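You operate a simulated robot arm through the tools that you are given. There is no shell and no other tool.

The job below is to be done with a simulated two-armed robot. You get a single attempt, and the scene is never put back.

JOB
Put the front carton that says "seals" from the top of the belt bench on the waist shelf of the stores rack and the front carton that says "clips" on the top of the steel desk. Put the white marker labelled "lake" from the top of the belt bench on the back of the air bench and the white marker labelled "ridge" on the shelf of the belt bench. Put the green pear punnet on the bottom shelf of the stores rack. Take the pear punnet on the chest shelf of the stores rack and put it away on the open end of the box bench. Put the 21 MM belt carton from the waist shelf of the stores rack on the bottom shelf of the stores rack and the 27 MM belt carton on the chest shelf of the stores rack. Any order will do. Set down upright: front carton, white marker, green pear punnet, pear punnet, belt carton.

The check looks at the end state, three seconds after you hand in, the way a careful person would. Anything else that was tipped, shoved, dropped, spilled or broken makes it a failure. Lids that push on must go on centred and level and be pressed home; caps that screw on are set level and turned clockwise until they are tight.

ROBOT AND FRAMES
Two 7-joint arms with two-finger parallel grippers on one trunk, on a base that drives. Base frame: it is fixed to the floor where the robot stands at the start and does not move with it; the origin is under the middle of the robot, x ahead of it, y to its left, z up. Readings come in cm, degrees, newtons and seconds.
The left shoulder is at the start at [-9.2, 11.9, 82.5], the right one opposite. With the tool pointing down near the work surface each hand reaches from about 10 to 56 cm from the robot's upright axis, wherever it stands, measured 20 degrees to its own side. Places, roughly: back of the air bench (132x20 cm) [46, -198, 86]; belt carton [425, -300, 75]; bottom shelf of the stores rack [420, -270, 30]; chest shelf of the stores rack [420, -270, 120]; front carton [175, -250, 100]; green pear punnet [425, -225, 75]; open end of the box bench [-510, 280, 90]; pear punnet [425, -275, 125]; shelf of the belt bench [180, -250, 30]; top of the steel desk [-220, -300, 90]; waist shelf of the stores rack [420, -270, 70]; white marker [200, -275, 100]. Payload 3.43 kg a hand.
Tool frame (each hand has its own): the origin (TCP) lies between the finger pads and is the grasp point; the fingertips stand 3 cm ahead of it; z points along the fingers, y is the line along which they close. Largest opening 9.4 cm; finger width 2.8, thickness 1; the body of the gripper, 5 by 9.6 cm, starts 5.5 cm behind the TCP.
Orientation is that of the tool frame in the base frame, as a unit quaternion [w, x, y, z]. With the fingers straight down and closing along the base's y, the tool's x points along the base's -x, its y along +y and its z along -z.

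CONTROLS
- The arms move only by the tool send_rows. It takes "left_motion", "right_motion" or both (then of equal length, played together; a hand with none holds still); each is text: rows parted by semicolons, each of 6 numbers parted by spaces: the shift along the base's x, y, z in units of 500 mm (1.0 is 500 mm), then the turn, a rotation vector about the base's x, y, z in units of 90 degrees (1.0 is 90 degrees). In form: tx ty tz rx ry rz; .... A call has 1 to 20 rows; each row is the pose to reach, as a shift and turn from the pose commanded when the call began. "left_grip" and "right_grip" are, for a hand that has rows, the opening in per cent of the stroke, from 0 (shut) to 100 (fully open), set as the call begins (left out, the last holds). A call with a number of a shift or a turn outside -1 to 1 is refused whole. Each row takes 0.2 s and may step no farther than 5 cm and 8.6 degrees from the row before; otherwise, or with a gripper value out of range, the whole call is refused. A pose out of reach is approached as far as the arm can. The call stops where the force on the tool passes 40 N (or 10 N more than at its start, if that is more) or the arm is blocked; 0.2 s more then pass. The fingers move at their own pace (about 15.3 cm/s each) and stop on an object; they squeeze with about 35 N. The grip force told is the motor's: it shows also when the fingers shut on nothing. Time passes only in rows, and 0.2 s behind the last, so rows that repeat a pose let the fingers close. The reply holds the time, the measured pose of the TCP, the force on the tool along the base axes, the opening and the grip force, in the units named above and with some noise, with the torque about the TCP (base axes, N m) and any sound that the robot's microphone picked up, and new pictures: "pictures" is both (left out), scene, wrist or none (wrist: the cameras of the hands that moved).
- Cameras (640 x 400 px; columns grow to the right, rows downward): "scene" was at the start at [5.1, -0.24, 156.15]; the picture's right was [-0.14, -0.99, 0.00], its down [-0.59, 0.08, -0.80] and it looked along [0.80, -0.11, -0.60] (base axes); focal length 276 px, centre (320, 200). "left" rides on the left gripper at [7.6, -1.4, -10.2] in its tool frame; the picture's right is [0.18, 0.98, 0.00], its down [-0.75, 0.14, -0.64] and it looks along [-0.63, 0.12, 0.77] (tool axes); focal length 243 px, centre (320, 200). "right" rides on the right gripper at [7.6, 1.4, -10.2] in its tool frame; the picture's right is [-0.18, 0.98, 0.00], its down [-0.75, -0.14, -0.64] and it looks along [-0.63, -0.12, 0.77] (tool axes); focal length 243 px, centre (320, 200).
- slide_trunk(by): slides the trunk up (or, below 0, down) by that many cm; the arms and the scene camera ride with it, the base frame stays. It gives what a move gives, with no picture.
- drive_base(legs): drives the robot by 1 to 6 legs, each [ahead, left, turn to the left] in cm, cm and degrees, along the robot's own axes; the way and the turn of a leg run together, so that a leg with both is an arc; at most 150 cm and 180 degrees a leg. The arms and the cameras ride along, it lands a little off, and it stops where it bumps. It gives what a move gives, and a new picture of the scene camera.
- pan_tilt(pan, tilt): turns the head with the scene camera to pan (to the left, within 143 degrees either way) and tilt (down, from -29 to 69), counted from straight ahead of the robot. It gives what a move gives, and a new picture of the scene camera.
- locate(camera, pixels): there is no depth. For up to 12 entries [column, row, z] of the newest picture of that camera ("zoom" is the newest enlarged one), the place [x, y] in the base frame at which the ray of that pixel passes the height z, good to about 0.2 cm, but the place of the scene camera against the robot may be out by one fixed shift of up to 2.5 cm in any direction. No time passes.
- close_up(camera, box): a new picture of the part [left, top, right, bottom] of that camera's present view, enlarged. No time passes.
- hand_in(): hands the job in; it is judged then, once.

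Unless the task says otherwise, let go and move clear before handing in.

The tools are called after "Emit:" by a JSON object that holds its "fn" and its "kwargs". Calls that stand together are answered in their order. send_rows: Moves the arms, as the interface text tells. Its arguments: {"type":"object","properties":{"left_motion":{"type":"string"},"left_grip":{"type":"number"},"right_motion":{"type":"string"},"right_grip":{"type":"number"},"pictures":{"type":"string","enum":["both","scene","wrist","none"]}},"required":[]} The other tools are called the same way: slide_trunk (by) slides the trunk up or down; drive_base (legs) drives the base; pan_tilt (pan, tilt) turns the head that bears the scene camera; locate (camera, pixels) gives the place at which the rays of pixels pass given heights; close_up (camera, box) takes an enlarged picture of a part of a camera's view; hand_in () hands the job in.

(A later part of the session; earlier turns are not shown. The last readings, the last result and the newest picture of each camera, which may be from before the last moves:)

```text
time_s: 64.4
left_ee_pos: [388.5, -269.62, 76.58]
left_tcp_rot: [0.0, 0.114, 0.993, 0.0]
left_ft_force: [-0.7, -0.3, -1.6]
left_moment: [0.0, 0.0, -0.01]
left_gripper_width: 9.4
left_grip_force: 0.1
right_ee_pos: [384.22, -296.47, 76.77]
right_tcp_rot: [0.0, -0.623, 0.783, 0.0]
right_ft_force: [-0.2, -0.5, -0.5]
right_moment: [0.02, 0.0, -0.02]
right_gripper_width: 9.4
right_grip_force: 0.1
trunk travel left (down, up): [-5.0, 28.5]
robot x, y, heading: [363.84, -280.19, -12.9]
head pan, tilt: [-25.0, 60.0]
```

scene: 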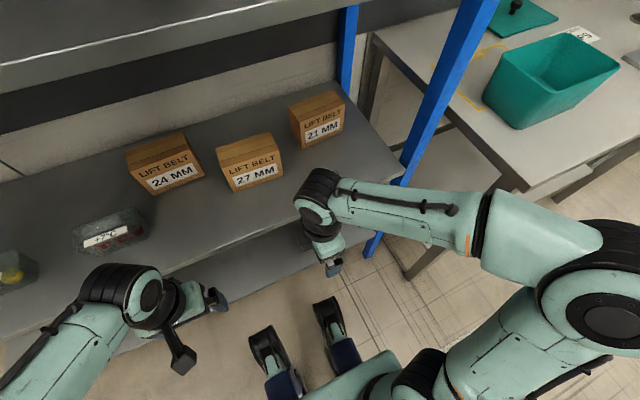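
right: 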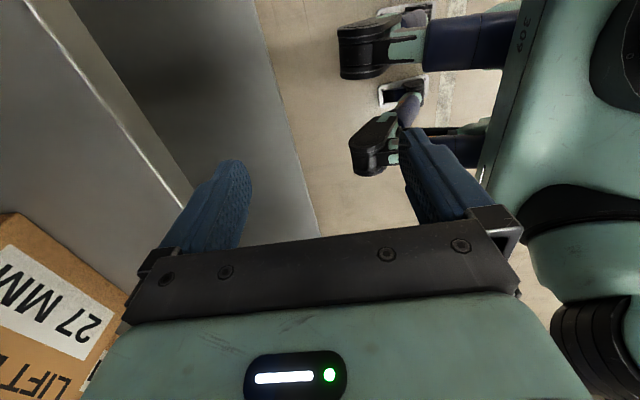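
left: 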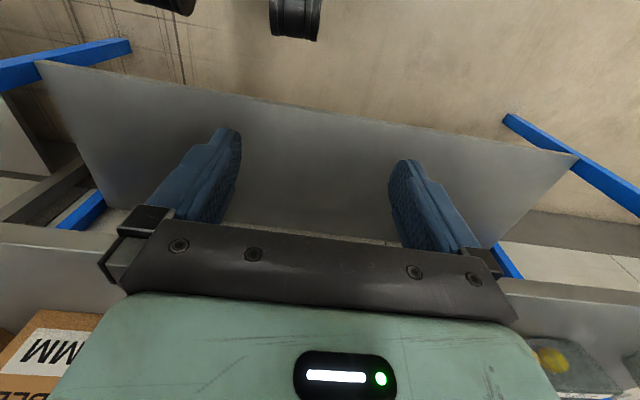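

The camera at z≈136 now sees the whole waist shelf; the right elbow would foul the rack post, so I'll use the left arm for the cartons. I shift the base right, tuck the right hand back, and yaw the left tool by -90°.

Emit:
{"fn": "drive_base", "kwargs": {"legs": [[0, -10, 0]]}}

Emit:
{"fn": "send_rows", "kwargs": {"left_motion": "0 0 0 0 0 -0.09; 0 0 0 0 0 -0.18; 0 0 0 0 0 -0.27; 0 0 0 0 0 -0.36; 0 0 0 0 0 -0.45; 0 0 0 0 0 -0.54; 0 0 0 0 0 -0.63; 0 0 0 0 0 -0.72; 0 0 0 0 0 -0.81; 0 0 0 0 0 -0.9; 0 0 0 0 0 -0.96; 0 0 0 0 0 -0.96", "right_motion": "-0.03 -0.01 0 0 0 0; -0.06 -0.02 0 0 0 0; -0.09 -0.04 0.01 0 0 0; -0.12 -0.06 0.02 0 0 0; -0.15 -0.08 0.03 0 0 0; -0.18 -0.1 0.04 0 0 0; -0.21 -0.12 0.05 0 0 0; -0.24 -0.14 0.05 0 0 0; -0.27 -0.16 0.05 0 0 0; -0.28 -0.18 0.05 0 0 0; -0.28 -0.2 0.05 0 0 0; -0.28 -0.2 0.05 0 0 0", "pictures": "both"}}

```text
time_s: 65.9
left_ee_pos: [386.15, -279.45, 76.65]
left_tcp_rot: [0.0, 0.113, 0.994, -0.001]
left_ft_force: [-0.6, -0.4, 0.1]
left_moment: [0.02, 0.0, -0.03]
left_gripper_width: 9.41
left_grip_force: 0.1
right_ee_pos: [382.07, -306.22, 76.52]
right_tcp_rot: [0.0, -0.622, 0.783, 0.0]
right_ft_force: [0.2, -0.2, -1.3]
right_moment: [0.03, 0.03, -0.04]
right_gripper_width: 9.42
right_grip_force: 0.0
trunk travel left (down, up): [-5.0, 28.5]
robot x, y, heading: [361.4, -289.71, -12.9]
head pan, tilt: [-25.0, 60.0]
```

scene: 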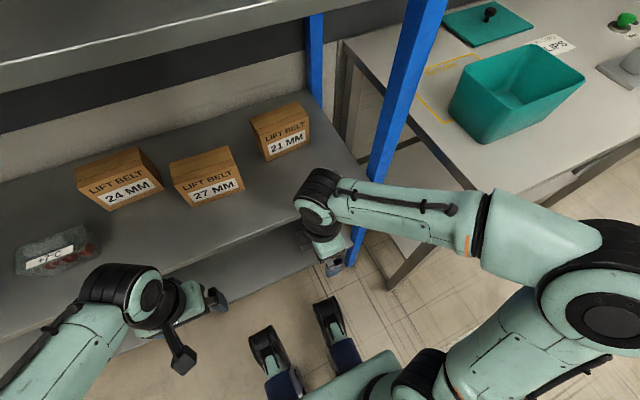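

```text
time_s: 68.5
left_ee_pos: [386.25, -279.26, 76.47]
left_tcp_rot: [0.0, 0.763, 0.646, 0.0]
left_ft_force: [0.0, 0.8, 0.7]
left_moment: [-0.01, 0.01, -0.01]
left_gripper_width: 9.42
left_grip_force: 0.0
right_ee_pos: [368.08, -316.33, 79.1]
right_tcp_rot: [0.0, -0.623, 0.783, 0.0]
right_ft_force: [0.6, -0.1, 0.1]
right_moment: [-0.01, -0.01, 0.01]
right_gripper_width: 9.42
right_grip_force: 0.0
trunk travel left (down, up): [-5.0, 28.5]
robot x, y, heading: [361.34, -289.66, -13.1]
head pan, tilt: [-25.0, 60.0]
```

scene: 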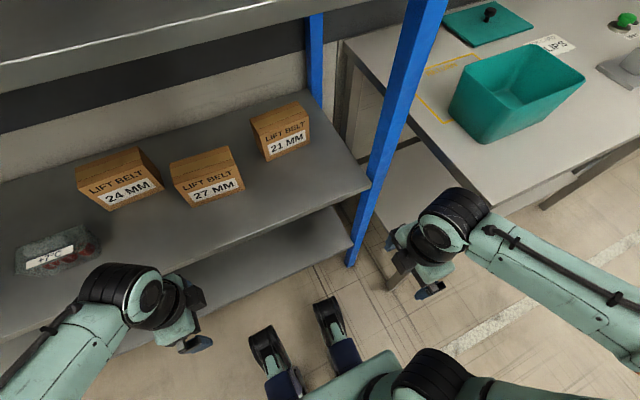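
right: 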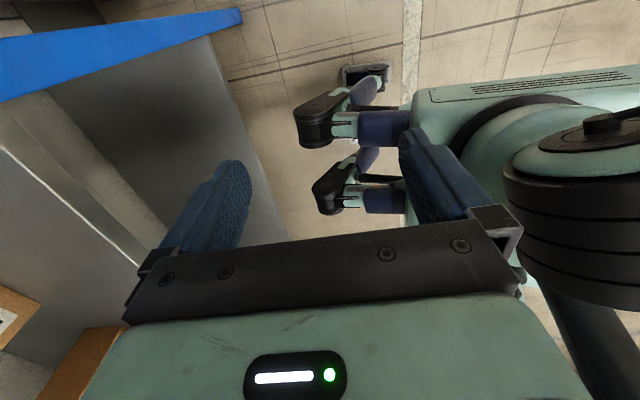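
left: 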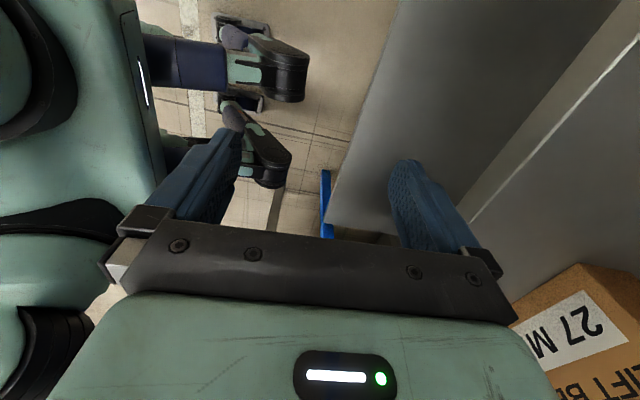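

The left tool now closes along heading -9.4°, matching the 21 MM carton. I re-locate the cartons from this lower camera height to triangulate the shelf height.

Emit:
{"fn": "locate", "kwargs": {"camera": "scene", "pixels": [[271, 160, 70], [309, 147, 70], [271, 160, 68], [192, 207, 70], [246, 190, 70], [108, 210, 70], [163, 193, 70], [230, 227, 70], [366, 178, 70]]}}

Emit:
{"fn": "close_up", "kwargs": {"camera": "scene", "box": [60, 80, 380, 280]}}

Emit:
{"fn": "locate", "kwargs": {"camera": "left", "pixels": [[640, 40, 70], [470, 220, 70], [510, 322, 70], [627, 345, 70]]}}

```text
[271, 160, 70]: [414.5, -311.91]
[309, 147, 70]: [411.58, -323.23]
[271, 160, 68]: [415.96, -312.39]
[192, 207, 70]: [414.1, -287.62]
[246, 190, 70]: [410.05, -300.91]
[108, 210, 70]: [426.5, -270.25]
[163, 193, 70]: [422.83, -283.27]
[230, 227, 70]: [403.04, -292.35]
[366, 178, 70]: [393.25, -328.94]
```

```text
2.00 times, centred on (220, 180) of scene
```

zoom: 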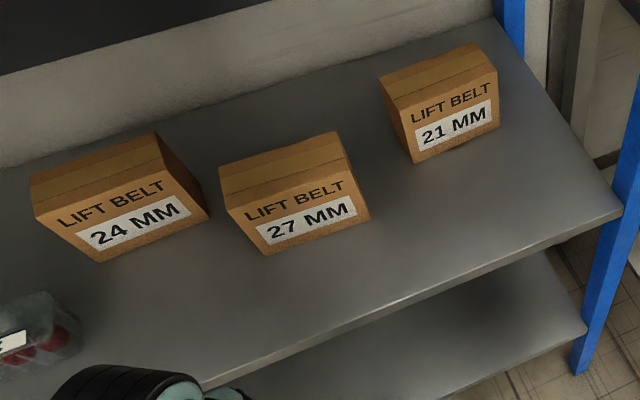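

```text
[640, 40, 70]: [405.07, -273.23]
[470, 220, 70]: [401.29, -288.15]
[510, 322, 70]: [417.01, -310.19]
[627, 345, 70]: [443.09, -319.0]
```

Triangulation suggests the waist shelf lies a little above 70 (about 72). I drive 12 cm ahead with the left hand entering the shelf space and will then touch the shelf to fix its height.

Emit:
{"fn": "drive_base", "kwargs": {"legs": [[12, 0, 0]]}}

Emit:
{"fn": "send_rows", "kwargs": {"left_motion": "0.05 -0.03 0 0 0 0; 0.1 -0.08 0 0 0 0; 0.12 -0.14 0 0 0 0; 0.12 -0.14 -0.01 0 0 0", "pictures": "both"}}

```text
time_s: 69.6
left_ee_pos: [392.9, -280.78, 76.69]
left_tcp_rot: [-0.012, 0.762, 0.647, -0.005]
left_ft_force: [-19.4, 4.6, 12.6]
left_moment: [-0.16, -0.13, -0.17]
left_gripper_width: 8.29
left_grip_force: 0.0
right_ee_pos: [375.65, -318.21, 79.21]
right_tcp_rot: [0.001, -0.623, 0.782, -0.001]
right_ft_force: [-0.1, 0.0, 1.0]
right_moment: [0.03, 0.01, -0.01]
right_gripper_width: 9.39
right_grip_force: 0.0
trunk travel left (down, up): [-5.0, 28.5]
robot x, y, heading: [369.26, -291.25, -13.0]
head pan, tilt: [-25.0, 60.0]
stopped in leg 1: the force on the tool passed its limit at 58 N (the readings are from after the stop); the commanded pose is now the measured one
```

scene: 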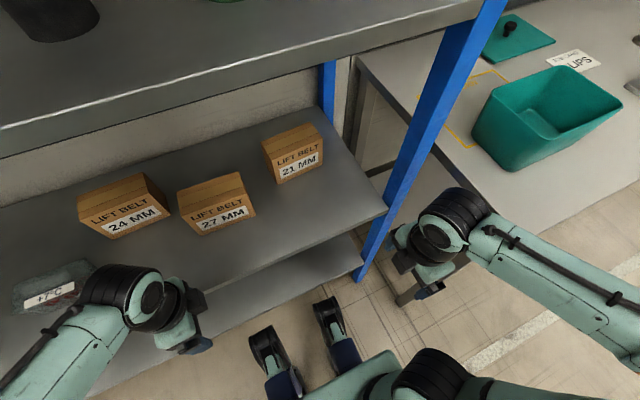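

```text
time_s: 69.9
left_ee_pos: [393.32, -280.97, 76.74]
left_tcp_rot: [-0.019, 0.762, 0.647, -0.006]
left_ft_force: [-27.0, 10.8, 22.0]
left_moment: [-0.15, -0.27, -0.07]
left_gripper_width: 7.75
left_grip_force: 0.1
right_ee_pos: [375.57, -318.07, 79.05]
right_tcp_rot: [0.001, -0.623, 0.782, -0.001]
right_ft_force: [-0.5, -0.5, -0.7]
right_moment: [0.01, -0.01, 0.03]
right_gripper_width: 9.42
right_grip_force: 0.2
trunk travel left (down, up): [-5.0, 28.5]
robot x, y, heading: [369.22, -291.44, -13.3]
head pan, tilt: [-25.0, 60.0]
stopped in row 1 (left hand): the force on the tool passed its limit at 54 N (the readings are from after the stop); the commanded pose is now the measured one
```

scene: 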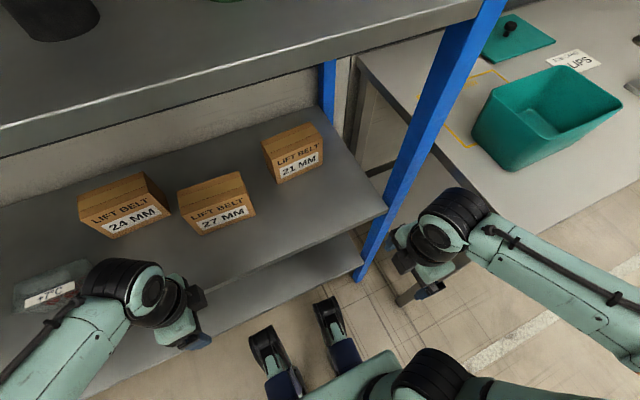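
left: 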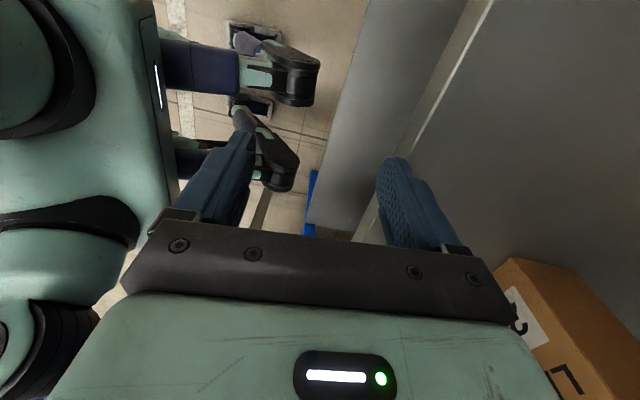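

The front finger touched the shelf's front lip, so the waist shelf is above 73.7 cm (tips were at that height). I back the left hand off and raise it.

Emit:
{"fn": "send_rows", "kwargs": {"left_motion": "-0.03 0.007 0 0 0 0; -0.06 0.014 0 0 0 0; -0.06 0.014 0.05 0 0 0; -0.06 0.014 0.1 0 0 0; -0.06 0.014 0.14 0 0 0; -0.06 0.014 0.14 0 0 0", "pictures": "both"}}

```text
time_s: 71.3
left_ee_pos: [390.87, -280.46, 83.54]
left_tcp_rot: [-0.018, 0.761, 0.648, -0.006]
left_ft_force: [0.1, 0.1, 0.2]
left_moment: [-0.03, 0.05, 0.01]
left_gripper_width: 9.38
left_grip_force: 0.1
right_ee_pos: [375.9, -318.05, 79.12]
right_tcp_rot: [0.0, -0.623, 0.782, 0.0]
right_ft_force: [-0.7, -1.0, 0.2]
right_moment: [-0.01, 0.02, 0.01]
right_gripper_width: 9.42
right_grip_force: 0.0
trunk travel left (down, up): [-5.0, 28.5]
robot x, y, heading: [369.71, -291.19, -12.8]
head pan, tilt: [-25.0, 60.0]
```

scene: 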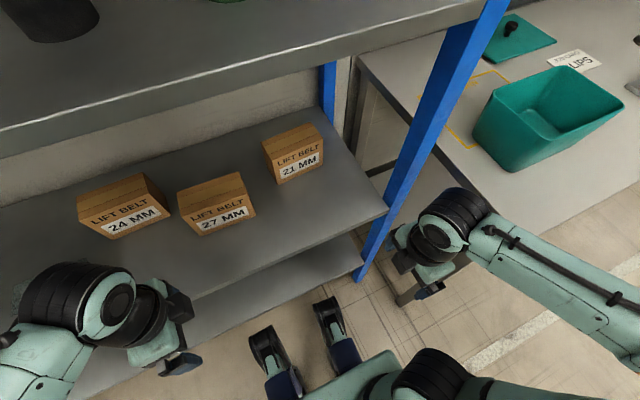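
left: 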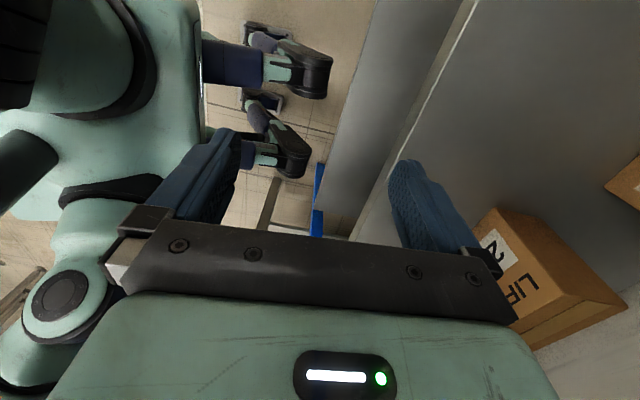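

The hand is clear and slightly tilted (2°). I correct the tilt, move it over a free patch of the waist shelf left of 27 MM, and lower it gently to touch the shelf.

Emit:
{"fn": "send_rows", "kwargs": {"left_motion": "0.05 0 0 -0.0125 -0.0207 0; 0.1 0.01 0 -0.0125 -0.0207 0; 0.18 0.015 0 -0.0125 -0.0207 0; 0.252 0.022 0 -0.0125 -0.0207 0; 0.252 0.022 -0.06 -0.0125 -0.0207 0; 0.252 0.022 -0.09 -0.0125 -0.0207 0; 0.252 0.022 -0.1 -0.0125 -0.0207 0; 0.252 0.022 -0.106 -0.0125 -0.0207 0; 0.252 0.022 -0.112 -0.0125 -0.0207 0; 0.252 0.022 -0.118 -0.0125 -0.0207 0; 0.252 0.022 -0.124 -0.0125 -0.0207 0; 0.252 0.022 -0.13 -0.0125 -0.0207 0; 0.252 0.022 -0.136 -0.0125 -0.0207 0; 0.252 0.022 -0.142 -0.0125 -0.0207 0", "pictures": "both"}}

```text
time_s: 74.3
left_ee_pos: [403.39, -279.24, 77.04]
left_tcp_rot: [0.002, 0.761, 0.649, 0.002]
left_ft_force: [-6.1, 1.7, 11.9]
left_moment: [0.03, 0.8, -0.07]
left_gripper_width: 9.42
left_grip_force: 0.1
right_ee_pos: [375.73, -318.1, 79.11]
right_tcp_rot: [0.0, -0.623, 0.782, 0.0]
right_ft_force: [-0.2, 0.1, 1.1]
right_moment: [-0.01, 0.0, 0.01]
right_gripper_width: 9.42
right_grip_force: 0.0
trunk travel left (down, up): [-5.0, 28.5]
robot x, y, heading: [369.14, -291.05, -12.8]
head pan, tilt: [-25.0, 60.0]
stopped in row 14 (left hand): the force on the tool passed its limit at 46 N (the readings are from after the stop); the commanded pose is now the measured one
```

scene: 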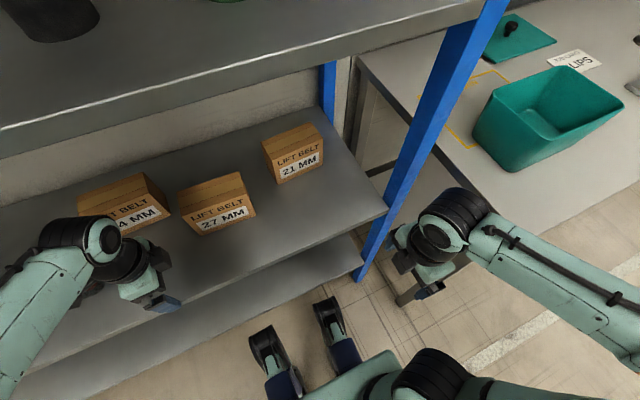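
left: 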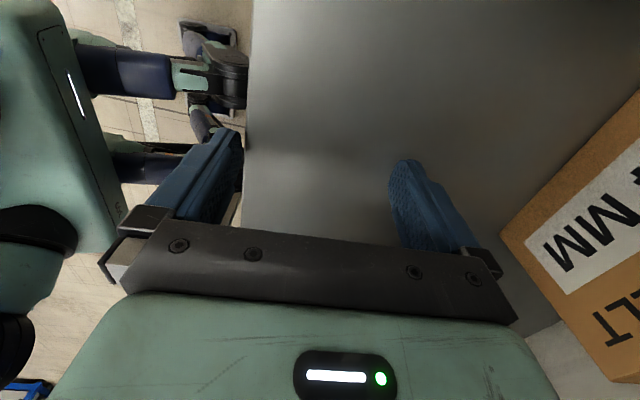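

Contact came at TCP z=77.0, so the waist shelf is at z=74.0. I lift slightly and move the left hand in front of the gap between 27 MM and 21 MM.

Emit:
{"fn": "send_rows", "kwargs": {"left_motion": "0 0 0.03 0 0 0; -0.08 0.018 0.03 0 0 0; -0.095 -0.07 0.03 0 0 0; -0.11 -0.16 0.03 0 0 0; -0.13 -0.25 0.03 0 0 0; -0.155 -0.34 0.03 0 0 0; -0.18 -0.43 0.03 0 0 0; -0.2 -0.498 0.03 0 0 0; -0.2 -0.498 0.03 0 0 0", "pictures": "both"}}

```text
time_s: 76.3
left_ee_pos: [393.84, -304.14, 78.41]
left_tcp_rot: [0.004, 0.762, 0.647, 0.003]
left_ft_force: [0.3, 0.7, 0.5]
left_moment: [-0.03, 0.02, 0.01]
left_gripper_width: 9.42
left_grip_force: 0.1
right_ee_pos: [375.77, -318.07, 79.06]
right_tcp_rot: [-0.001, -0.623, 0.782, 0.0]
right_ft_force: [-0.8, -0.1, 0.2]
right_moment: [-0.02, 0.01, 0.03]
right_gripper_width: 9.4
right_grip_force: 0.0
trunk travel left (down, up): [-5.0, 28.5]
robot x, y, heading: [369.48, -291.55, -13.0]
head pan, tilt: [-25.0, 60.0]
```

scene: 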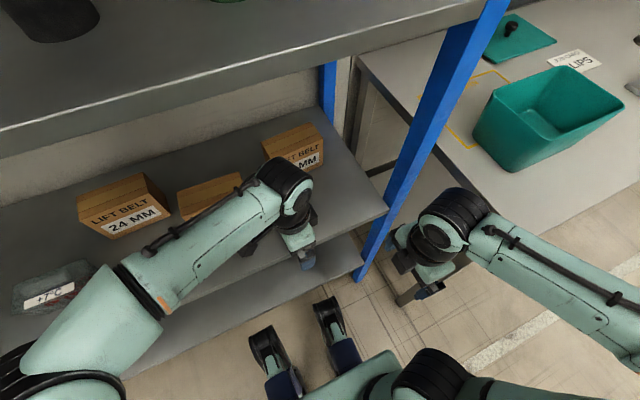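
left: 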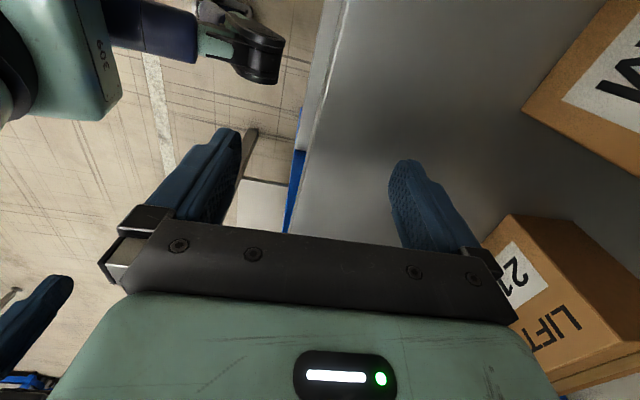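

I see 27 MM's lower front-right corner at left-wrist (523,110) and 21 MM's near corner at (510,213). I zoom in and locate these at shelf height.

Emit:
{"fn": "close_up", "kwargs": {"camera": "left", "box": [400, 0, 640, 400]}}

Emit:
{"fn": "locate", "kwargs": {"camera": "left", "pixels": [[523, 110, 74], [608, 0, 74], [510, 213, 74], [482, 243, 74], [640, 172, 74], [510, 213, 84], [338, 0, 74], [290, 232, 74]]}}

```text
1.00 times, centred on (520, 200) of left (not enlarged: the box is as wide or as high as the picture)
```

zoom: 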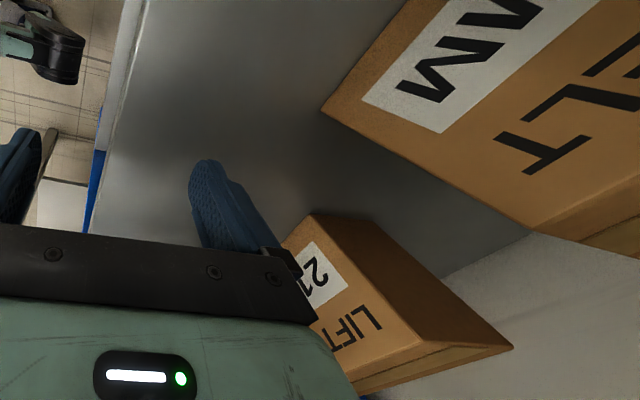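

```text
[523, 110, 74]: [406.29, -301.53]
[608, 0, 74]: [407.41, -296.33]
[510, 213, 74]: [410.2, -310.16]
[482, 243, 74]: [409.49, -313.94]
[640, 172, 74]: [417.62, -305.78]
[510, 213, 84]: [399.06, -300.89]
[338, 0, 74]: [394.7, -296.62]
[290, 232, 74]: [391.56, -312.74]
```

The carton corners are now clear: 27 MM's right front corner (406.3,-301.5) and 21 MM's left front corner (410.2,-310.2), a gap of ~8.6 cm. I get the carton's height and depth.

Emit:
{"fn": "locate", "kwargs": {"camera": "zoom", "pixels": [[420, 340, 82], [420, 340, 84], [420, 340, 86], [374, 224, 74], [512, 347, 82], [512, 347, 84], [528, 231, 82], [528, 231, 84], [640, 258, 84], [312, 213, 74]]}}

```text
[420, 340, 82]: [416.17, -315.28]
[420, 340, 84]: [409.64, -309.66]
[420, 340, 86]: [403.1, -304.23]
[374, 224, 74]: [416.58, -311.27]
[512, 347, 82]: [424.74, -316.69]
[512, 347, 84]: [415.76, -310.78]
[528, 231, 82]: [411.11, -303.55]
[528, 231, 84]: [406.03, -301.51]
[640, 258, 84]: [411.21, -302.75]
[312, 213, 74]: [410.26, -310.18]
```

The 21 MM carton is about 12.8 × 6.4 × 9.8 cm with its top at z≈83.8. I raise the hand to z=79.6 and move it into the gap so the fingers stand level with the 21 MM carton.

Emit:
{"fn": "send_rows", "kwargs": {"left_motion": "0 0 0.024 0 0 0; 0.08 -0.01 0.024 0 0 0; 0.16 -0.02 0.024 0 0 0; 0.24 -0.03 0.024 0 0 0; 0.32 -0.04 0.024 0 0 0; 0.38 -0.048 0.024 0 0 0; 0.404 -0.051 0.024 0 0 0; 0.404 -0.051 0.024 0 0 0", "pictures": "both"}}

```text
time_s: 78.1
left_ee_pos: [413.55, -306.69, 79.33]
left_tcp_rot: [0.003, 0.762, 0.647, 0.002]
left_ft_force: [0.4, -0.2, 0.1]
left_moment: [0.0, -0.01, 0.0]
left_gripper_width: 9.41
left_grip_force: 0.1
right_ee_pos: [375.74, -318.04, 79.07]
right_tcp_rot: [0.0, -0.623, 0.782, -0.001]
right_ft_force: [-0.9, 0.5, -1.0]
right_moment: [-0.03, 0.01, 0.01]
right_gripper_width: 9.4
right_grip_force: 0.1
trunk travel left (down, up): [-5.0, 28.5]
robot x, y, heading: [369.54, -291.34, -12.9]
head pan, tilt: [-25.0, 60.0]
```

scene: 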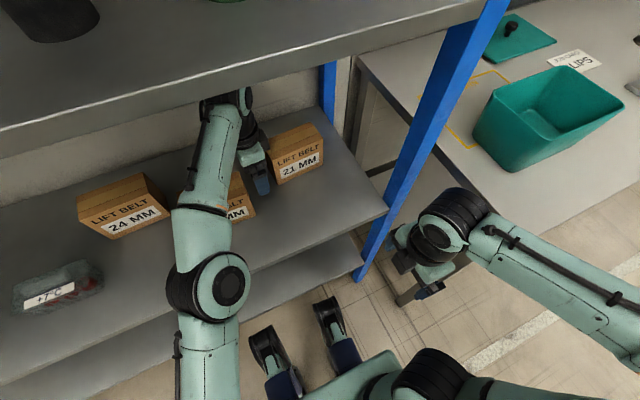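
left: 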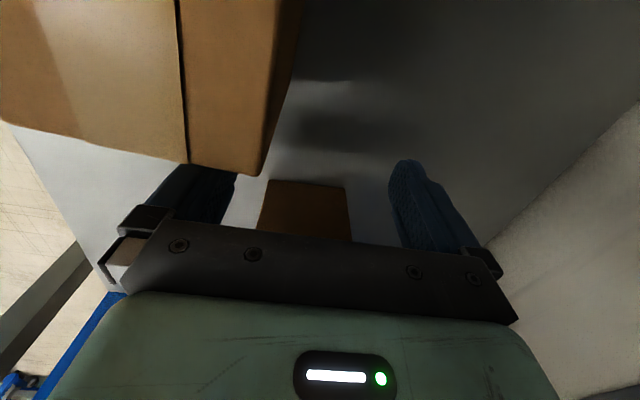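

The 21 MM carton's end face (columns 268–350) sits centred between the fingers. I slide the hand 10.3 cm to the right over it.

Emit:
{"fn": "send_rows", "kwargs": {"left_motion": "-0.012 -0.07 0 0 0 0; -0.023 -0.14 0 0 0 0; -0.034 -0.204 0 0 0 0; -0.034 -0.204 0 0 0 0", "pictures": "both"}}

```text
time_s: 79.1
left_ee_pos: [409.07, -313.13, 78.5]
left_tcp_rot: [0.006, 0.761, 0.648, 0.002]
left_ft_force: [2.3, 1.8, 15.2]
left_moment: [0.03, 0.32, 0.04]
left_gripper_width: 9.4
left_grip_force: 0.1
left hand out of reach, approached as far as the arm can: row 1, 2, 3, 4
right_ee_pos: [375.76, -318.02, 79.1]
right_tcp_rot: [0.001, -0.623, 0.782, 0.001]
right_ft_force: [0.1, 1.0, -0.5]
right_moment: [0.03, -0.03, 0.0]
right_gripper_width: 9.4
right_grip_force: 0.0
trunk travel left (down, up): [-5.0, 28.5]
robot x, y, heading: [369.51, -291.57, -13.0]
head pan, tilt: [-25.0, 60.0]
```

scene: 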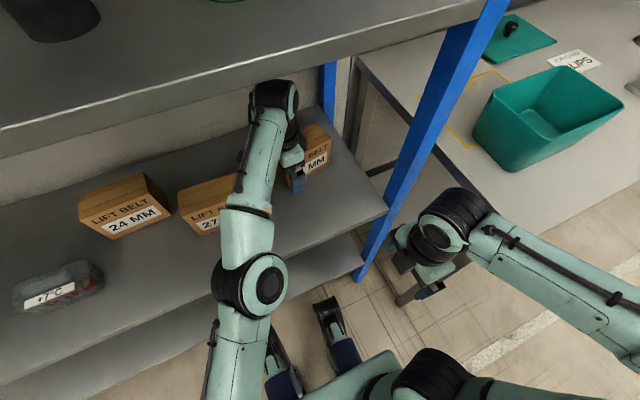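
left: 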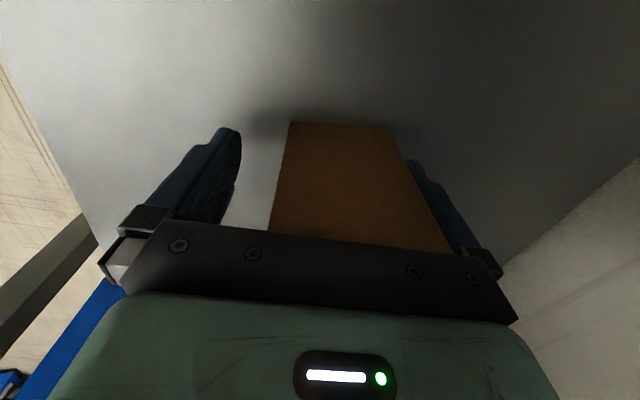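

The left hand reached its limit at (409.1,-313.1) and rests lightly on the carton's top, with the carton between the fingers. I tuck the right hand back, raise the trunk 1 cm, and nudge the base right and ahead to finish centring.

Emit:
{"fn": "send_rows", "kwargs": {"right_motion": "-0.06 0.014 0 0 0 0; -0.12 0.03 0 0 0 0; -0.15 0.06 0 0 0 0; -0.15 0.06 0 0 0 0", "pictures": "none"}}

Emit:
{"fn": "slide_trunk", "kwargs": {"by": 1.2}}

Emit:
{"fn": "drive_base", "kwargs": {"legs": [[1.4, -4.2, 0]]}}

Emit:
{"fn": "close_up", "kwargs": {"camera": "left", "box": [100, 50, 540, 325]}}

```text
time_s: 80.0
left_ee_pos: [409.15, -313.08, 78.45]
left_tcp_rot: [0.007, 0.761, 0.649, 0.002]
left_ft_force: [0.2, 0.7, 5.4]
left_moment: [0.05, 0.13, -0.01]
left_gripper_width: 9.4
left_grip_force: 0.0
right_ee_pos: [368.28, -315.28, 79.22]
right_tcp_rot: [-0.004, -0.626, 0.78, -0.009]
right_ft_force: [10.1, -7.5, -3.3]
right_moment: [-0.14, -0.32, 0.15]
right_gripper_width: 8.8
right_grip_force: 0.0
trunk travel left (down, up): [-5.0, 28.5]
robot x, y, heading: [369.45, -291.72, -13.3]
head pan, tilt: [-25.0, 60.0]
stopped in row 4 (right hand): the force on the tool passed its limit at 44 N (the readings are from after the stop); the commanded pose is now the measured one
```

```text
time_s: 80.6
left_ee_pos: [409.1, -313.1, 79.52]
left_tcp_rot: [0.004, 0.761, 0.648, 0.0]
left_ft_force: [0.0, -0.9, -0.7]
left_moment: [0.0, -0.03, -0.02]
left_gripper_width: 9.42
left_grip_force: 0.1
right_ee_pos: [368.3, -315.32, 80.27]
right_tcp_rot: [-0.003, -0.625, 0.781, -0.007]
right_ft_force: [4.1, -2.2, 1.8]
right_moment: [0.04, 0.08, -0.04]
right_gripper_width: 9.15
right_grip_force: 0.0
trunk travel left (down, up): [-6.2, 27.3]
robot x, y, heading: [369.25, -291.5, -13.0]
head pan, tilt: [-25.0, 60.0]
```

```text
time_s: 81.7
left_ee_pos: [409.53, -317.37, 79.55]
left_tcp_rot: [0.005, 0.762, 0.648, 0.003]
left_ft_force: [0.7, -0.6, 0.0]
left_moment: [0.0, 0.02, 0.02]
left_gripper_width: 9.39
left_grip_force: 0.1
right_ee_pos: [368.63, -319.6, 80.35]
right_tcp_rot: [-0.003, -0.626, 0.78, -0.007]
right_ft_force: [2.4, -4.1, -0.6]
right_moment: [-0.02, -0.05, 0.18]
right_gripper_width: 9.23
right_grip_force: 0.1
trunk travel left (down, up): [-6.2, 27.3]
robot x, y, heading: [369.73, -295.75, -13.1]
head pan, tilt: [-25.0, 60.0]
```

scene: 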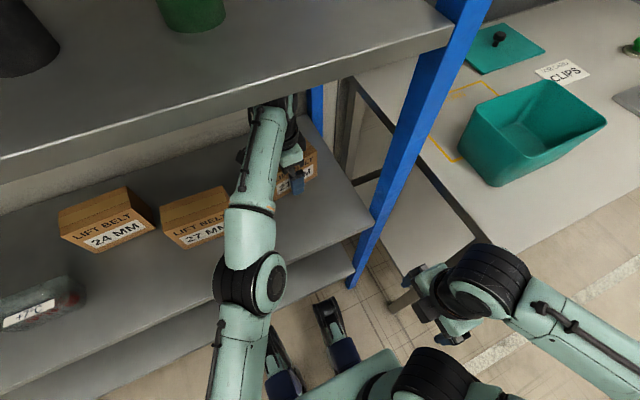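

```text
1.45 times, centred on (320, 188) of left
```

zoom: 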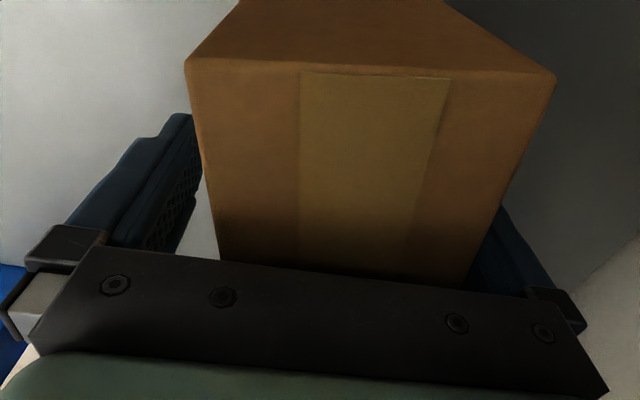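

The 21 MM carton is between the left fingers with its lid visible below the palm. I close the left gripper and ease the right hand forward off its own body contact.

Emit:
{"fn": "send_rows", "kwargs": {"left_motion": "0 0 0 0 0 0; 0 0 0 0 0 0; 0 0 0 0 0 0; 0 0 0 0 0 0", "left_grip": 30, "right_motion": "0.02 -0.005 0 0 0 0; 0.04 -0.01 0 0 0 0; 0.05 -0.012 0 0 0 0; 0.05 -0.012 0 0 0 0", "pictures": "wrist"}}

```text
time_s: 82.7
left_ee_pos: [409.55, -317.37, 79.59]
left_tcp_rot: [0.005, 0.762, 0.648, 0.001]
left_ft_force: [-1.5, 0.0, 1.8]
left_moment: [0.07, 0.3, 0.11]
left_gripper_width: 6.9
left_grip_force: 35.6
right_ee_pos: [371.23, -320.14, 80.29]
right_tcp_rot: [-0.004, -0.625, 0.781, -0.008]
right_ft_force: [-0.6, -0.2, 0.1]
right_moment: [0.02, -0.01, 0.01]
right_gripper_width: 9.38
right_grip_force: 0.0
trunk travel left (down, up): [-6.2, 27.3]
robot x, y, heading: [369.58, -295.67, -13.0]
head pan, tilt: [-25.0, 60.0]
```

right: 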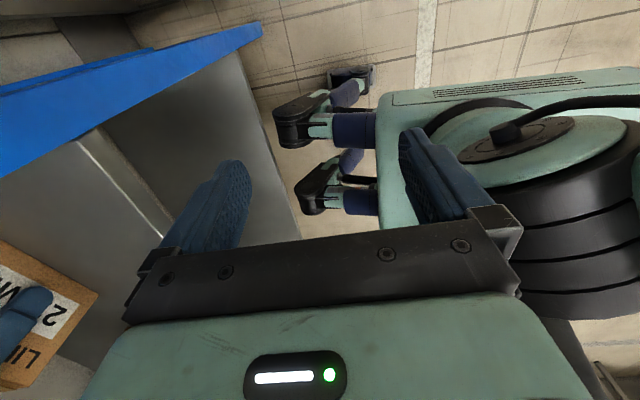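
left: 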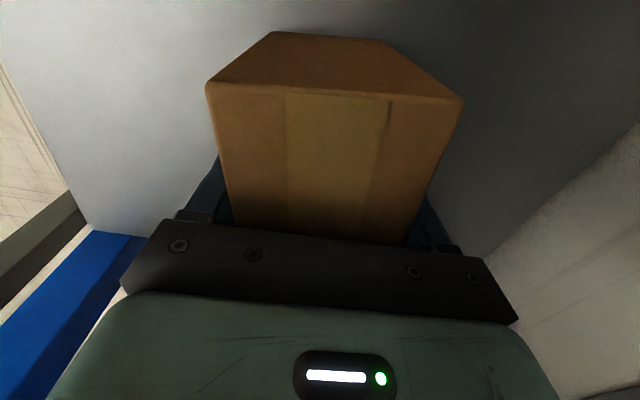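

The carton is held (6.9 cm, 35.6 N). I lift it 2.5 cm and check.

Emit:
{"fn": "send_rows", "kwargs": {"left_motion": "0 0 0.02 0 0 0; 0 0 0.04 0 0 0; 0 0 0.05 0 0 0; 0 0 0.05 0 0 0", "pictures": "both"}}

```text
time_s: 83.7
left_ee_pos: [408.86, -316.64, 82.01]
left_tcp_rot: [0.005, 0.761, 0.648, 0.001]
left_ft_force: [0.7, 0.9, -4.3]
left_moment: [0.01, 0.02, -0.03]
left_gripper_width: 6.76
left_grip_force: 35.1
left hand out of reach, approached as far as the arm can: row 1, 2, 3, 4
right_ee_pos: [371.19, -320.28, 80.3]
right_tcp_rot: [-0.004, -0.625, 0.781, -0.007]
right_ft_force: [1.0, 0.4, -0.8]
right_moment: [0.03, -0.02, 0.0]
right_gripper_width: 9.41
right_grip_force: 0.1
trunk travel left (down, up): [-6.2, 27.3]
robot x, y, heading: [369.82, -295.56, -12.7]
head pan, tilt: [-25.0, 60.0]
```

scene: 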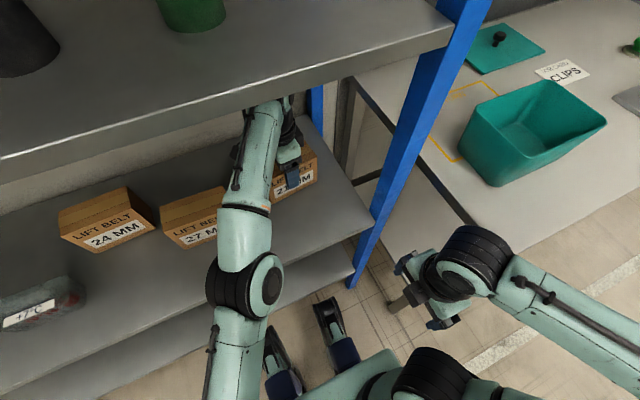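
left: 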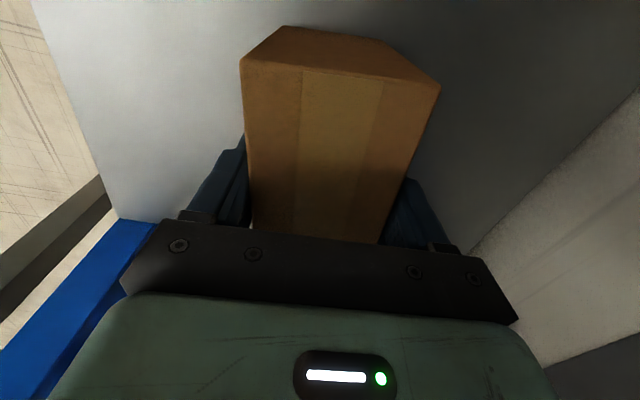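

The carton weighs ~4.3 N and hangs freely. I back the base out 27 cm along the rack's normal.

Emit:
{"fn": "drive_base", "kwargs": {"legs": [[-27, 0, 0]]}}

Emit:
{"fn": "pan_tilt", "kwargs": {"pan": 0, "tilt": 45}}

```text
time_s: 85.6
left_ee_pos: [383.12, -310.46, 82.03]
left_tcp_rot: [0.006, 0.76, 0.65, 0.002]
left_ft_force: [-0.2, 1.0, -4.0]
left_moment: [0.01, -0.03, 0.01]
left_gripper_width: 6.77
left_grip_force: 34.8
right_ee_pos: [345.26, -314.29, 80.35]
right_tcp_rot: [-0.003, -0.628, 0.778, -0.007]
right_ft_force: [0.1, 0.3, -0.7]
right_moment: [-0.02, 0.0, -0.01]
right_gripper_width: 9.42
right_grip_force: 0.0
trunk travel left (down, up): [-6.2, 27.3]
robot x, y, heading: [343.48, -289.51, -12.5]
head pan, tilt: [-25.0, 60.0]
```

scene: 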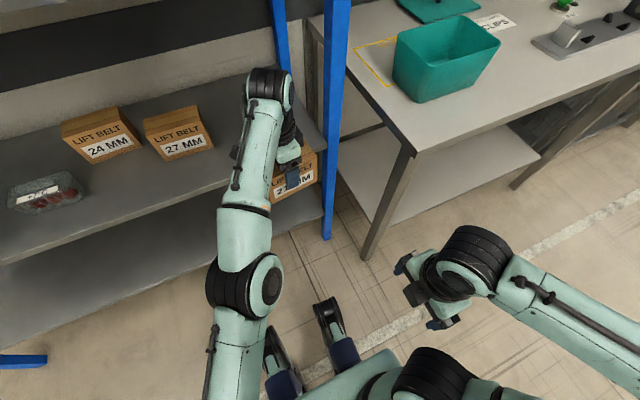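

```text
time_s: 86.5
left_ee_pos: [382.97, -310.32, 81.89]
left_tcp_rot: [0.006, 0.76, 0.65, 0.001]
left_ft_force: [0.6, -0.4, -3.6]
left_moment: [0.03, 0.04, -0.01]
left_gripper_width: 6.74
left_grip_force: 35.0
right_ee_pos: [345.27, -314.36, 80.31]
right_tcp_rot: [-0.004, -0.627, 0.779, -0.008]
right_ft_force: [0.1, -0.8, -0.1]
right_moment: [0.0, 0.01, 0.01]
right_gripper_width: 9.4
right_grip_force: 0.1
trunk travel left (down, up): [-6.2, 27.3]
robot x, y, heading: [343.86, -290.02, -12.8]
head pan, tilt: [0.0, 45.0]
```

scene: 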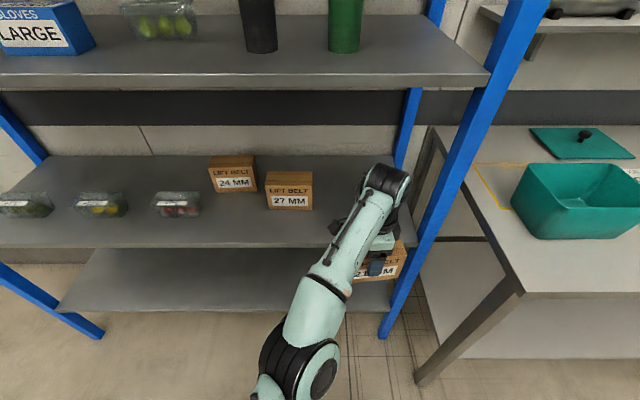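

The wrist top is about 26 cm above the TCP, and the bottom shelf looks to be near z≈34. I lower the trunk fully, then lower the carton in front of the rack to the bottom shelf's level.

Emit:
{"fn": "slide_trunk", "kwargs": {"by": -6.2}}

Emit:
{"fn": "send_rows", "kwargs": {"left_motion": "0 0 -0.08 0 0 0; 0 0 -0.16 0 0 0; 0 0 -0.24 0 0 0; 0 0 -0.32 0 0 0; 0 0 -0.4 0 0 0; 0 0 -0.48 0 0 0; 0 0 -0.56 0 0 0; 0 0 -0.63 0 0 0; 0 0 -0.63 0 0 0", "pictures": "both"}}

```text
time_s: 87.5
left_ee_pos: [383.15, -310.48, 76.03]
left_tcp_rot: [0.006, 0.76, 0.65, 0.002]
left_ft_force: [-0.6, 0.0, -4.2]
left_moment: [-0.01, -0.01, 0.0]
left_gripper_width: 6.75
left_grip_force: 34.7
right_ee_pos: [345.29, -314.33, 73.95]
right_tcp_rot: [-0.004, -0.627, 0.779, -0.007]
right_ft_force: [-0.5, -0.1, -0.3]
right_moment: [-0.02, -0.01, -0.02]
right_gripper_width: 9.39
right_grip_force: 0.1
trunk travel left (down, up): [0.0, 33.5]
robot x, y, heading: [343.75, -289.86, -12.6]
head pan, tilt: [0.0, 45.0]
```

```text
time_s: 89.5
left_ee_pos: [383.05, -310.37, 44.22]
left_tcp_rot: [0.005, 0.76, 0.65, 0.001]
left_ft_force: [0.2, -0.1, -4.6]
left_moment: [0.03, -0.04, -0.03]
left_gripper_width: 6.71
left_grip_force: 34.9
right_ee_pos: [345.35, -314.32, 74.01]
right_tcp_rot: [-0.004, -0.629, 0.778, -0.007]
right_ft_force: [0.4, 0.0, -0.6]
right_moment: [0.03, -0.01, -0.01]
right_gripper_width: 9.39
right_grip_force: 0.0
trunk travel left (down, up): [0.0, 33.5]
robot x, y, heading: [343.68, -289.52, -12.6]
head pan, tilt: [0.0, 45.0]
```

scene: 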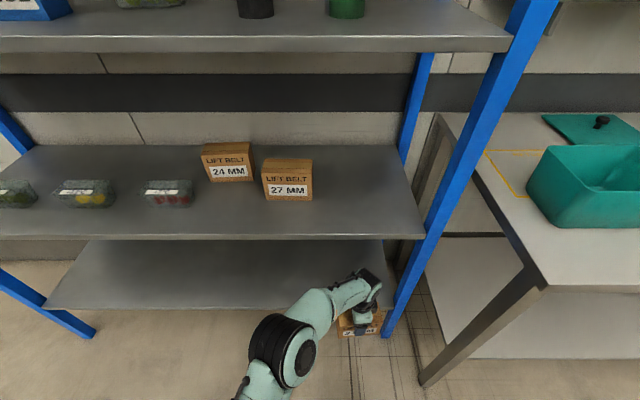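
left: 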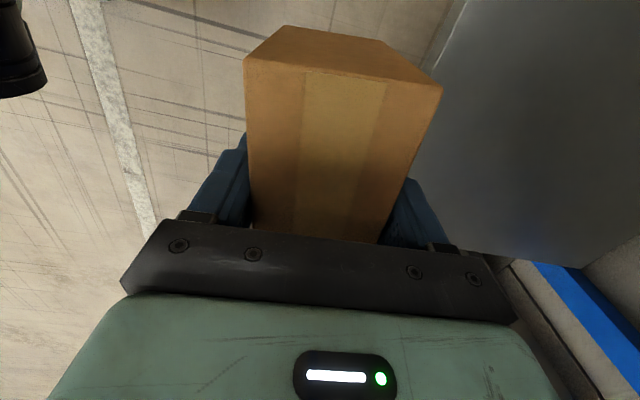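

The carton hangs with its bottom at z≈38.5 in front of the bottom shelf. I use the wrist camera on the shelf's front edge to find the bottom shelf's height.

Emit:
{"fn": "close_up", "kwargs": {"camera": "left", "box": [360, 0, 520, 100]}}

Emit:
{"fn": "locate", "kwargs": {"camera": "left", "pixels": [[462, 0, 30], [462, 0, 34], [462, 0, 38], [430, 60, 30], [430, 60, 34], [430, 60, 38]]}}

Emit:
{"fn": "locate", "kwargs": {"camera": "scene", "pixels": [[150, 308, 34], [280, 308, 34], [200, 240, 74], [100, 239, 74], [395, 237, 74]]}}

```text
4.00 times, centred on (440, 50) of left
```

zoom: 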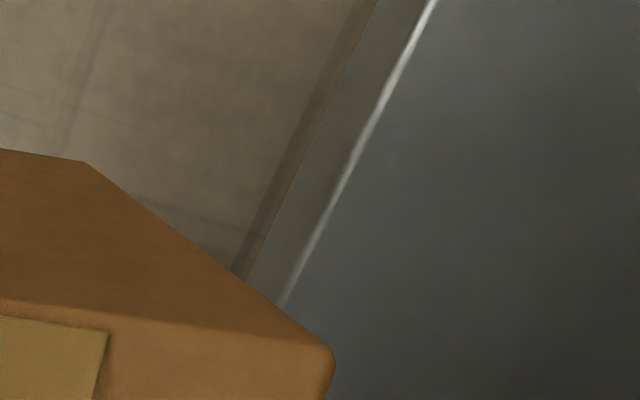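

```text
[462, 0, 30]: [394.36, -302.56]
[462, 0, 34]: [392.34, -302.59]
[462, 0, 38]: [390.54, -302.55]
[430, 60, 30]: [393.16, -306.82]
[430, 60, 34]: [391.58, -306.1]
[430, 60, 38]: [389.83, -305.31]
```

```text
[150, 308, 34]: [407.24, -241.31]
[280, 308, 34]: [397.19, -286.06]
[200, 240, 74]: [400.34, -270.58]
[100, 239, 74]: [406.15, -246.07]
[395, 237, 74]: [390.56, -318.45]
```

The bottom shelf is at z≈34.0. I lower the carton to clear it by ~2 cm, then drive 5 cm ahead and extend the arm under the waist shelf.

Emit:
{"fn": "send_rows", "kwargs": {"left_motion": "0 0 -0.03 0 0 0; 0 0 -0.05 0 0 0; 0 0 -0.05 0 0 0", "pictures": "none"}}

Emit:
{"fn": "drive_base", "kwargs": {"legs": [[5, 0, 0]]}}

```text
time_s: 90.3
left_ee_pos: [383.04, -310.33, 41.75]
left_tcp_rot: [0.006, 0.76, 0.65, 0.001]
left_ft_force: [0.2, 0.1, -3.8]
left_moment: [0.03, 0.01, -0.03]
left_gripper_width: 6.7
left_grip_force: 34.8
right_ee_pos: [345.49, -314.31, 74.13]
right_tcp_rot: [-0.004, -0.628, 0.778, -0.008]
right_ft_force: [-0.3, -0.3, 0.3]
right_moment: [0.01, -0.02, -0.02]
right_gripper_width: 9.4
right_grip_force: 0.0
trunk travel left (down, up): [0.0, 33.5]
robot x, y, heading: [343.84, -289.66, -12.7]
head pan, tilt: [0.0, 45.0]
```

```text
time_s: 91.2
left_ee_pos: [387.8, -311.33, 41.88]
left_tcp_rot: [0.005, 0.76, 0.65, 0.0]
left_ft_force: [0.6, -0.4, -3.8]
left_moment: [-0.02, -0.03, 0.02]
left_gripper_width: 6.71
left_grip_force: 35.0
right_ee_pos: [350.19, -315.39, 74.11]
right_tcp_rot: [-0.004, -0.628, 0.779, -0.008]
right_ft_force: [0.3, 0.3, -1.4]
right_moment: [0.02, 0.0, -0.02]
right_gripper_width: 9.39
right_grip_force: 0.2
trunk travel left (down, up): [0.0, 33.5]
robot x, y, heading: [348.75, -291.21, -12.8]
head pan, tilt: [0.0, 45.0]
```

scene: 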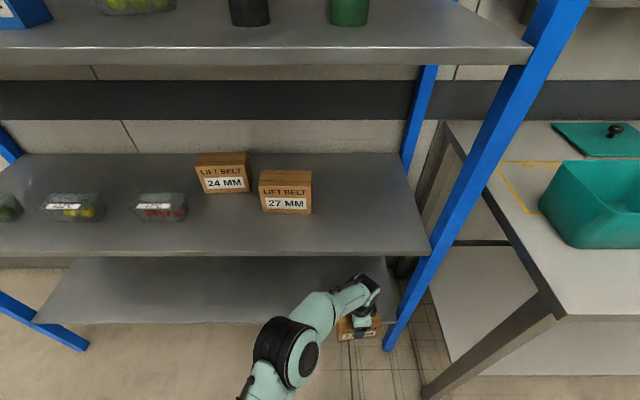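

Clear so far. I extend the arm ~9 cm in and 4 cm left, over the bottom shelf.

Emit:
{"fn": "send_rows", "kwargs": {"left_motion": "0.04 0.008 0 0 0 0; 0.08 0.016 0 0 0 0; 0.12 0.024 0 0 0 0; 0.16 0.032 0 0 0 0; 0.194 0.038 0 0 0 0; 0.194 0.038 0 0 0 0", "pictures": "both"}}

```text
time_s: 92.6
left_ee_pos: [396.6, -308.86, 41.77]
left_tcp_rot: [0.005, 0.76, 0.65, 0.0]
left_ft_force: [-0.1, 0.2, -3.3]
left_moment: [-0.01, 0.01, 0.02]
left_gripper_width: 6.71
left_grip_force: 34.8
left hand out of reach, approached as far as the arm can: row 5, 6
right_ee_pos: [350.23, -315.38, 74.01]
right_tcp_rot: [-0.003, -0.627, 0.779, -0.008]
right_ft_force: [-0.5, -0.3, 1.0]
right_moment: [0.0, 0.05, 0.03]
right_gripper_width: 9.38
right_grip_force: 0.0
trunk travel left (down, up): [0.0, 33.5]
robot x, y, heading: [348.6, -290.91, -12.5]
head pan, tilt: [0.0, 45.0]
```

scene: 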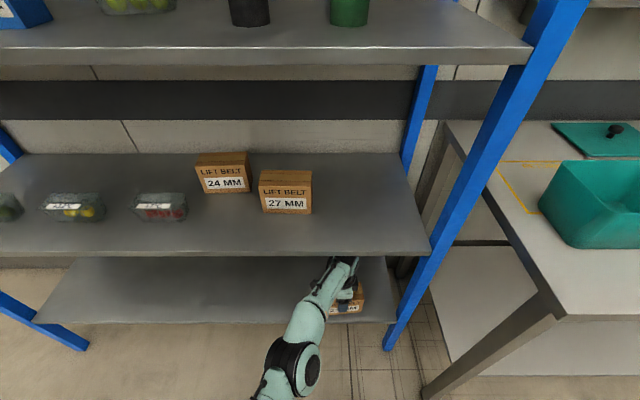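
left: 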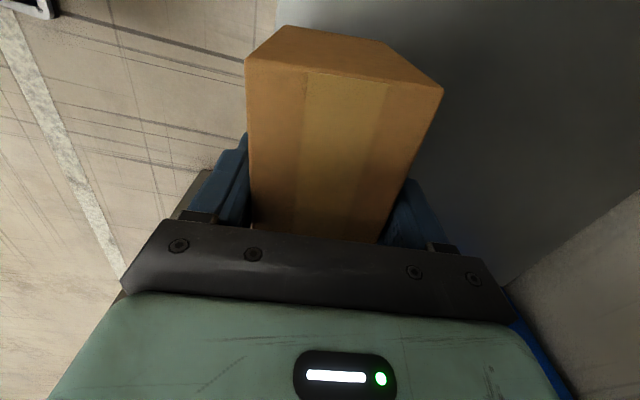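

The carton is about 5 cm past the shelf edge at the arm's limit; I drive 5 cm more ahead to seat it deeper, then lower it until it touches.

Emit:
{"fn": "drive_base", "kwargs": {"legs": [[5, 0, 0]]}}

Emit:
{"fn": "send_rows", "kwargs": {"left_motion": "0 0 -0.02 0 0 0; 0 0 -0.03 0 0 0; 0 0 -0.036 0 0 0; 0 0 -0.042 0 0 0; 0 0 -0.048 0 0 0; 0 0 -0.054 0 0 0; 0 0 -0.06 0 0 0", "pictures": "both"}}

```text
time_s: 93.5
left_ee_pos: [401.45, -309.93, 42.04]
left_tcp_rot: [0.004, 0.76, 0.65, 0.001]
left_ft_force: [0.5, 0.7, -4.0]
left_moment: [0.02, -0.04, -0.03]
left_gripper_width: 6.7
left_grip_force: 35.2
right_ee_pos: [355.06, -316.48, 74.15]
right_tcp_rot: [-0.004, -0.627, 0.779, -0.007]
right_ft_force: [0.6, -0.3, -0.5]
right_moment: [0.03, 0.0, 0.0]
right_gripper_width: 9.4
right_grip_force: 0.0
trunk travel left (down, up): [0.0, 33.5]
robot x, y, heading: [353.38, -291.84, -12.5]
head pan, tilt: [0.0, 45.0]
```

scene: 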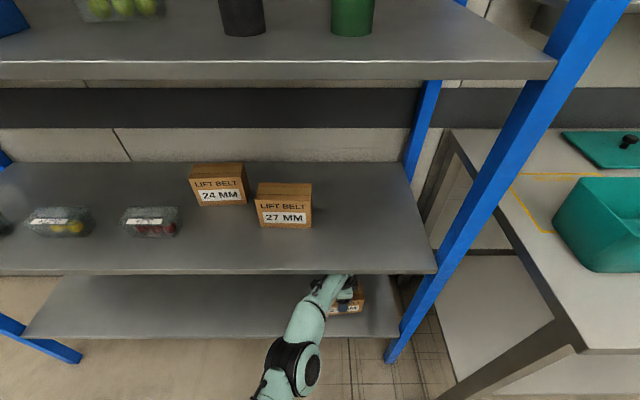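

```text
time_s: 95.1
left_ee_pos: [401.05, -309.76, 39.65]
left_tcp_rot: [0.01, 0.759, 0.651, 0.002]
left_ft_force: [2.8, -5.9, 20.9]
left_moment: [0.72, 0.39, 0.17]
left_gripper_width: 6.68
left_grip_force: 35.5
left hand out of reach, approached as far as the arm can: row 4, 5, 6, 7
right_ee_pos: [354.8, -316.42, 74.07]
right_tcp_rot: [-0.003, -0.627, 0.779, -0.008]
right_ft_force: [0.5, -0.6, -0.7]
right_moment: [0.0, 0.01, 0.01]
right_gripper_width: 9.38
right_grip_force: 0.1
trunk travel left (down, up): [0.0, 33.5]
robot x, y, heading: [353.34, -291.73, -12.6]
head pan, tilt: [0.0, 45.0]
```

scene: 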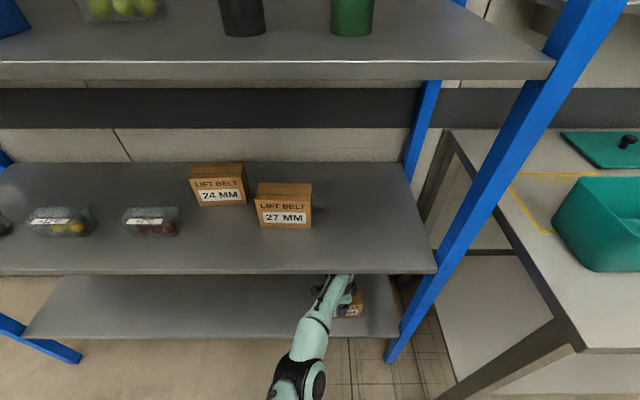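
left: 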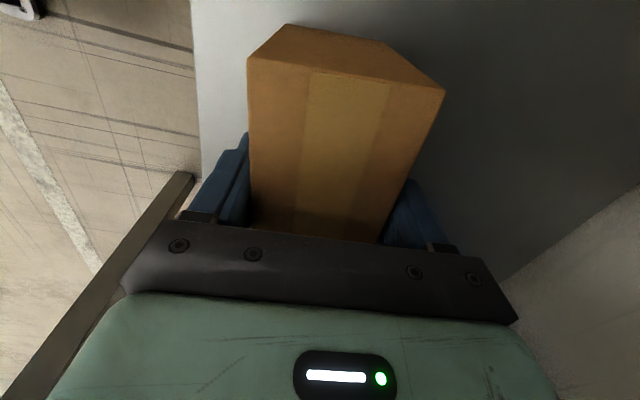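

The carton touches the bottom shelf (21 N up at TCP z 39.65). I open the left gripper while holding still.

Emit:
{"fn": "send_rows", "kwargs": {"left_motion": "0 0 0.006 0 0 0; 0 0 0.006 0 0 0; 0 0 0.006 0 0 0", "left_grip": 100, "pictures": "wrist"}}

```text
time_s: 95.9
left_ee_pos: [400.91, -309.6, 39.38]
left_tcp_rot: [0.005, 0.76, 0.65, 0.002]
left_ft_force: [-0.1, -0.4, -0.3]
left_moment: [0.0, 0.0, -0.03]
left_gripper_width: 9.41
left_grip_force: 0.0
right_ee_pos: [354.86, -316.5, 74.11]
right_tcp_rot: [-0.004, -0.627, 0.779, -0.008]
right_ft_force: [-0.5, 0.3, 0.1]
right_moment: [0.01, -0.02, 0.0]
right_gripper_width: 9.4
right_grip_force: 0.0
trunk travel left (down, up): [0.0, 33.5]
robot x, y, heading: [353.43, -291.93, -12.3]
head pan, tilt: [0.0, 45.0]
```

left: 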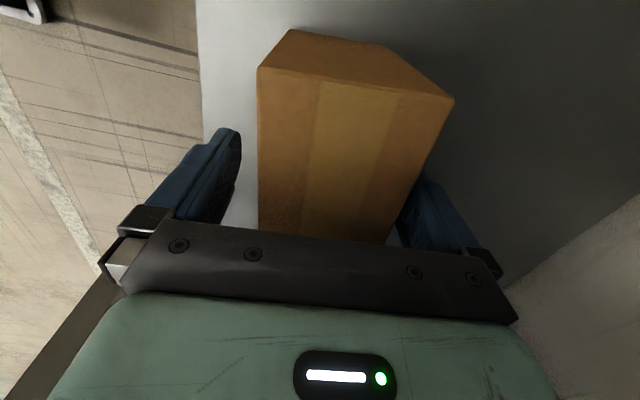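

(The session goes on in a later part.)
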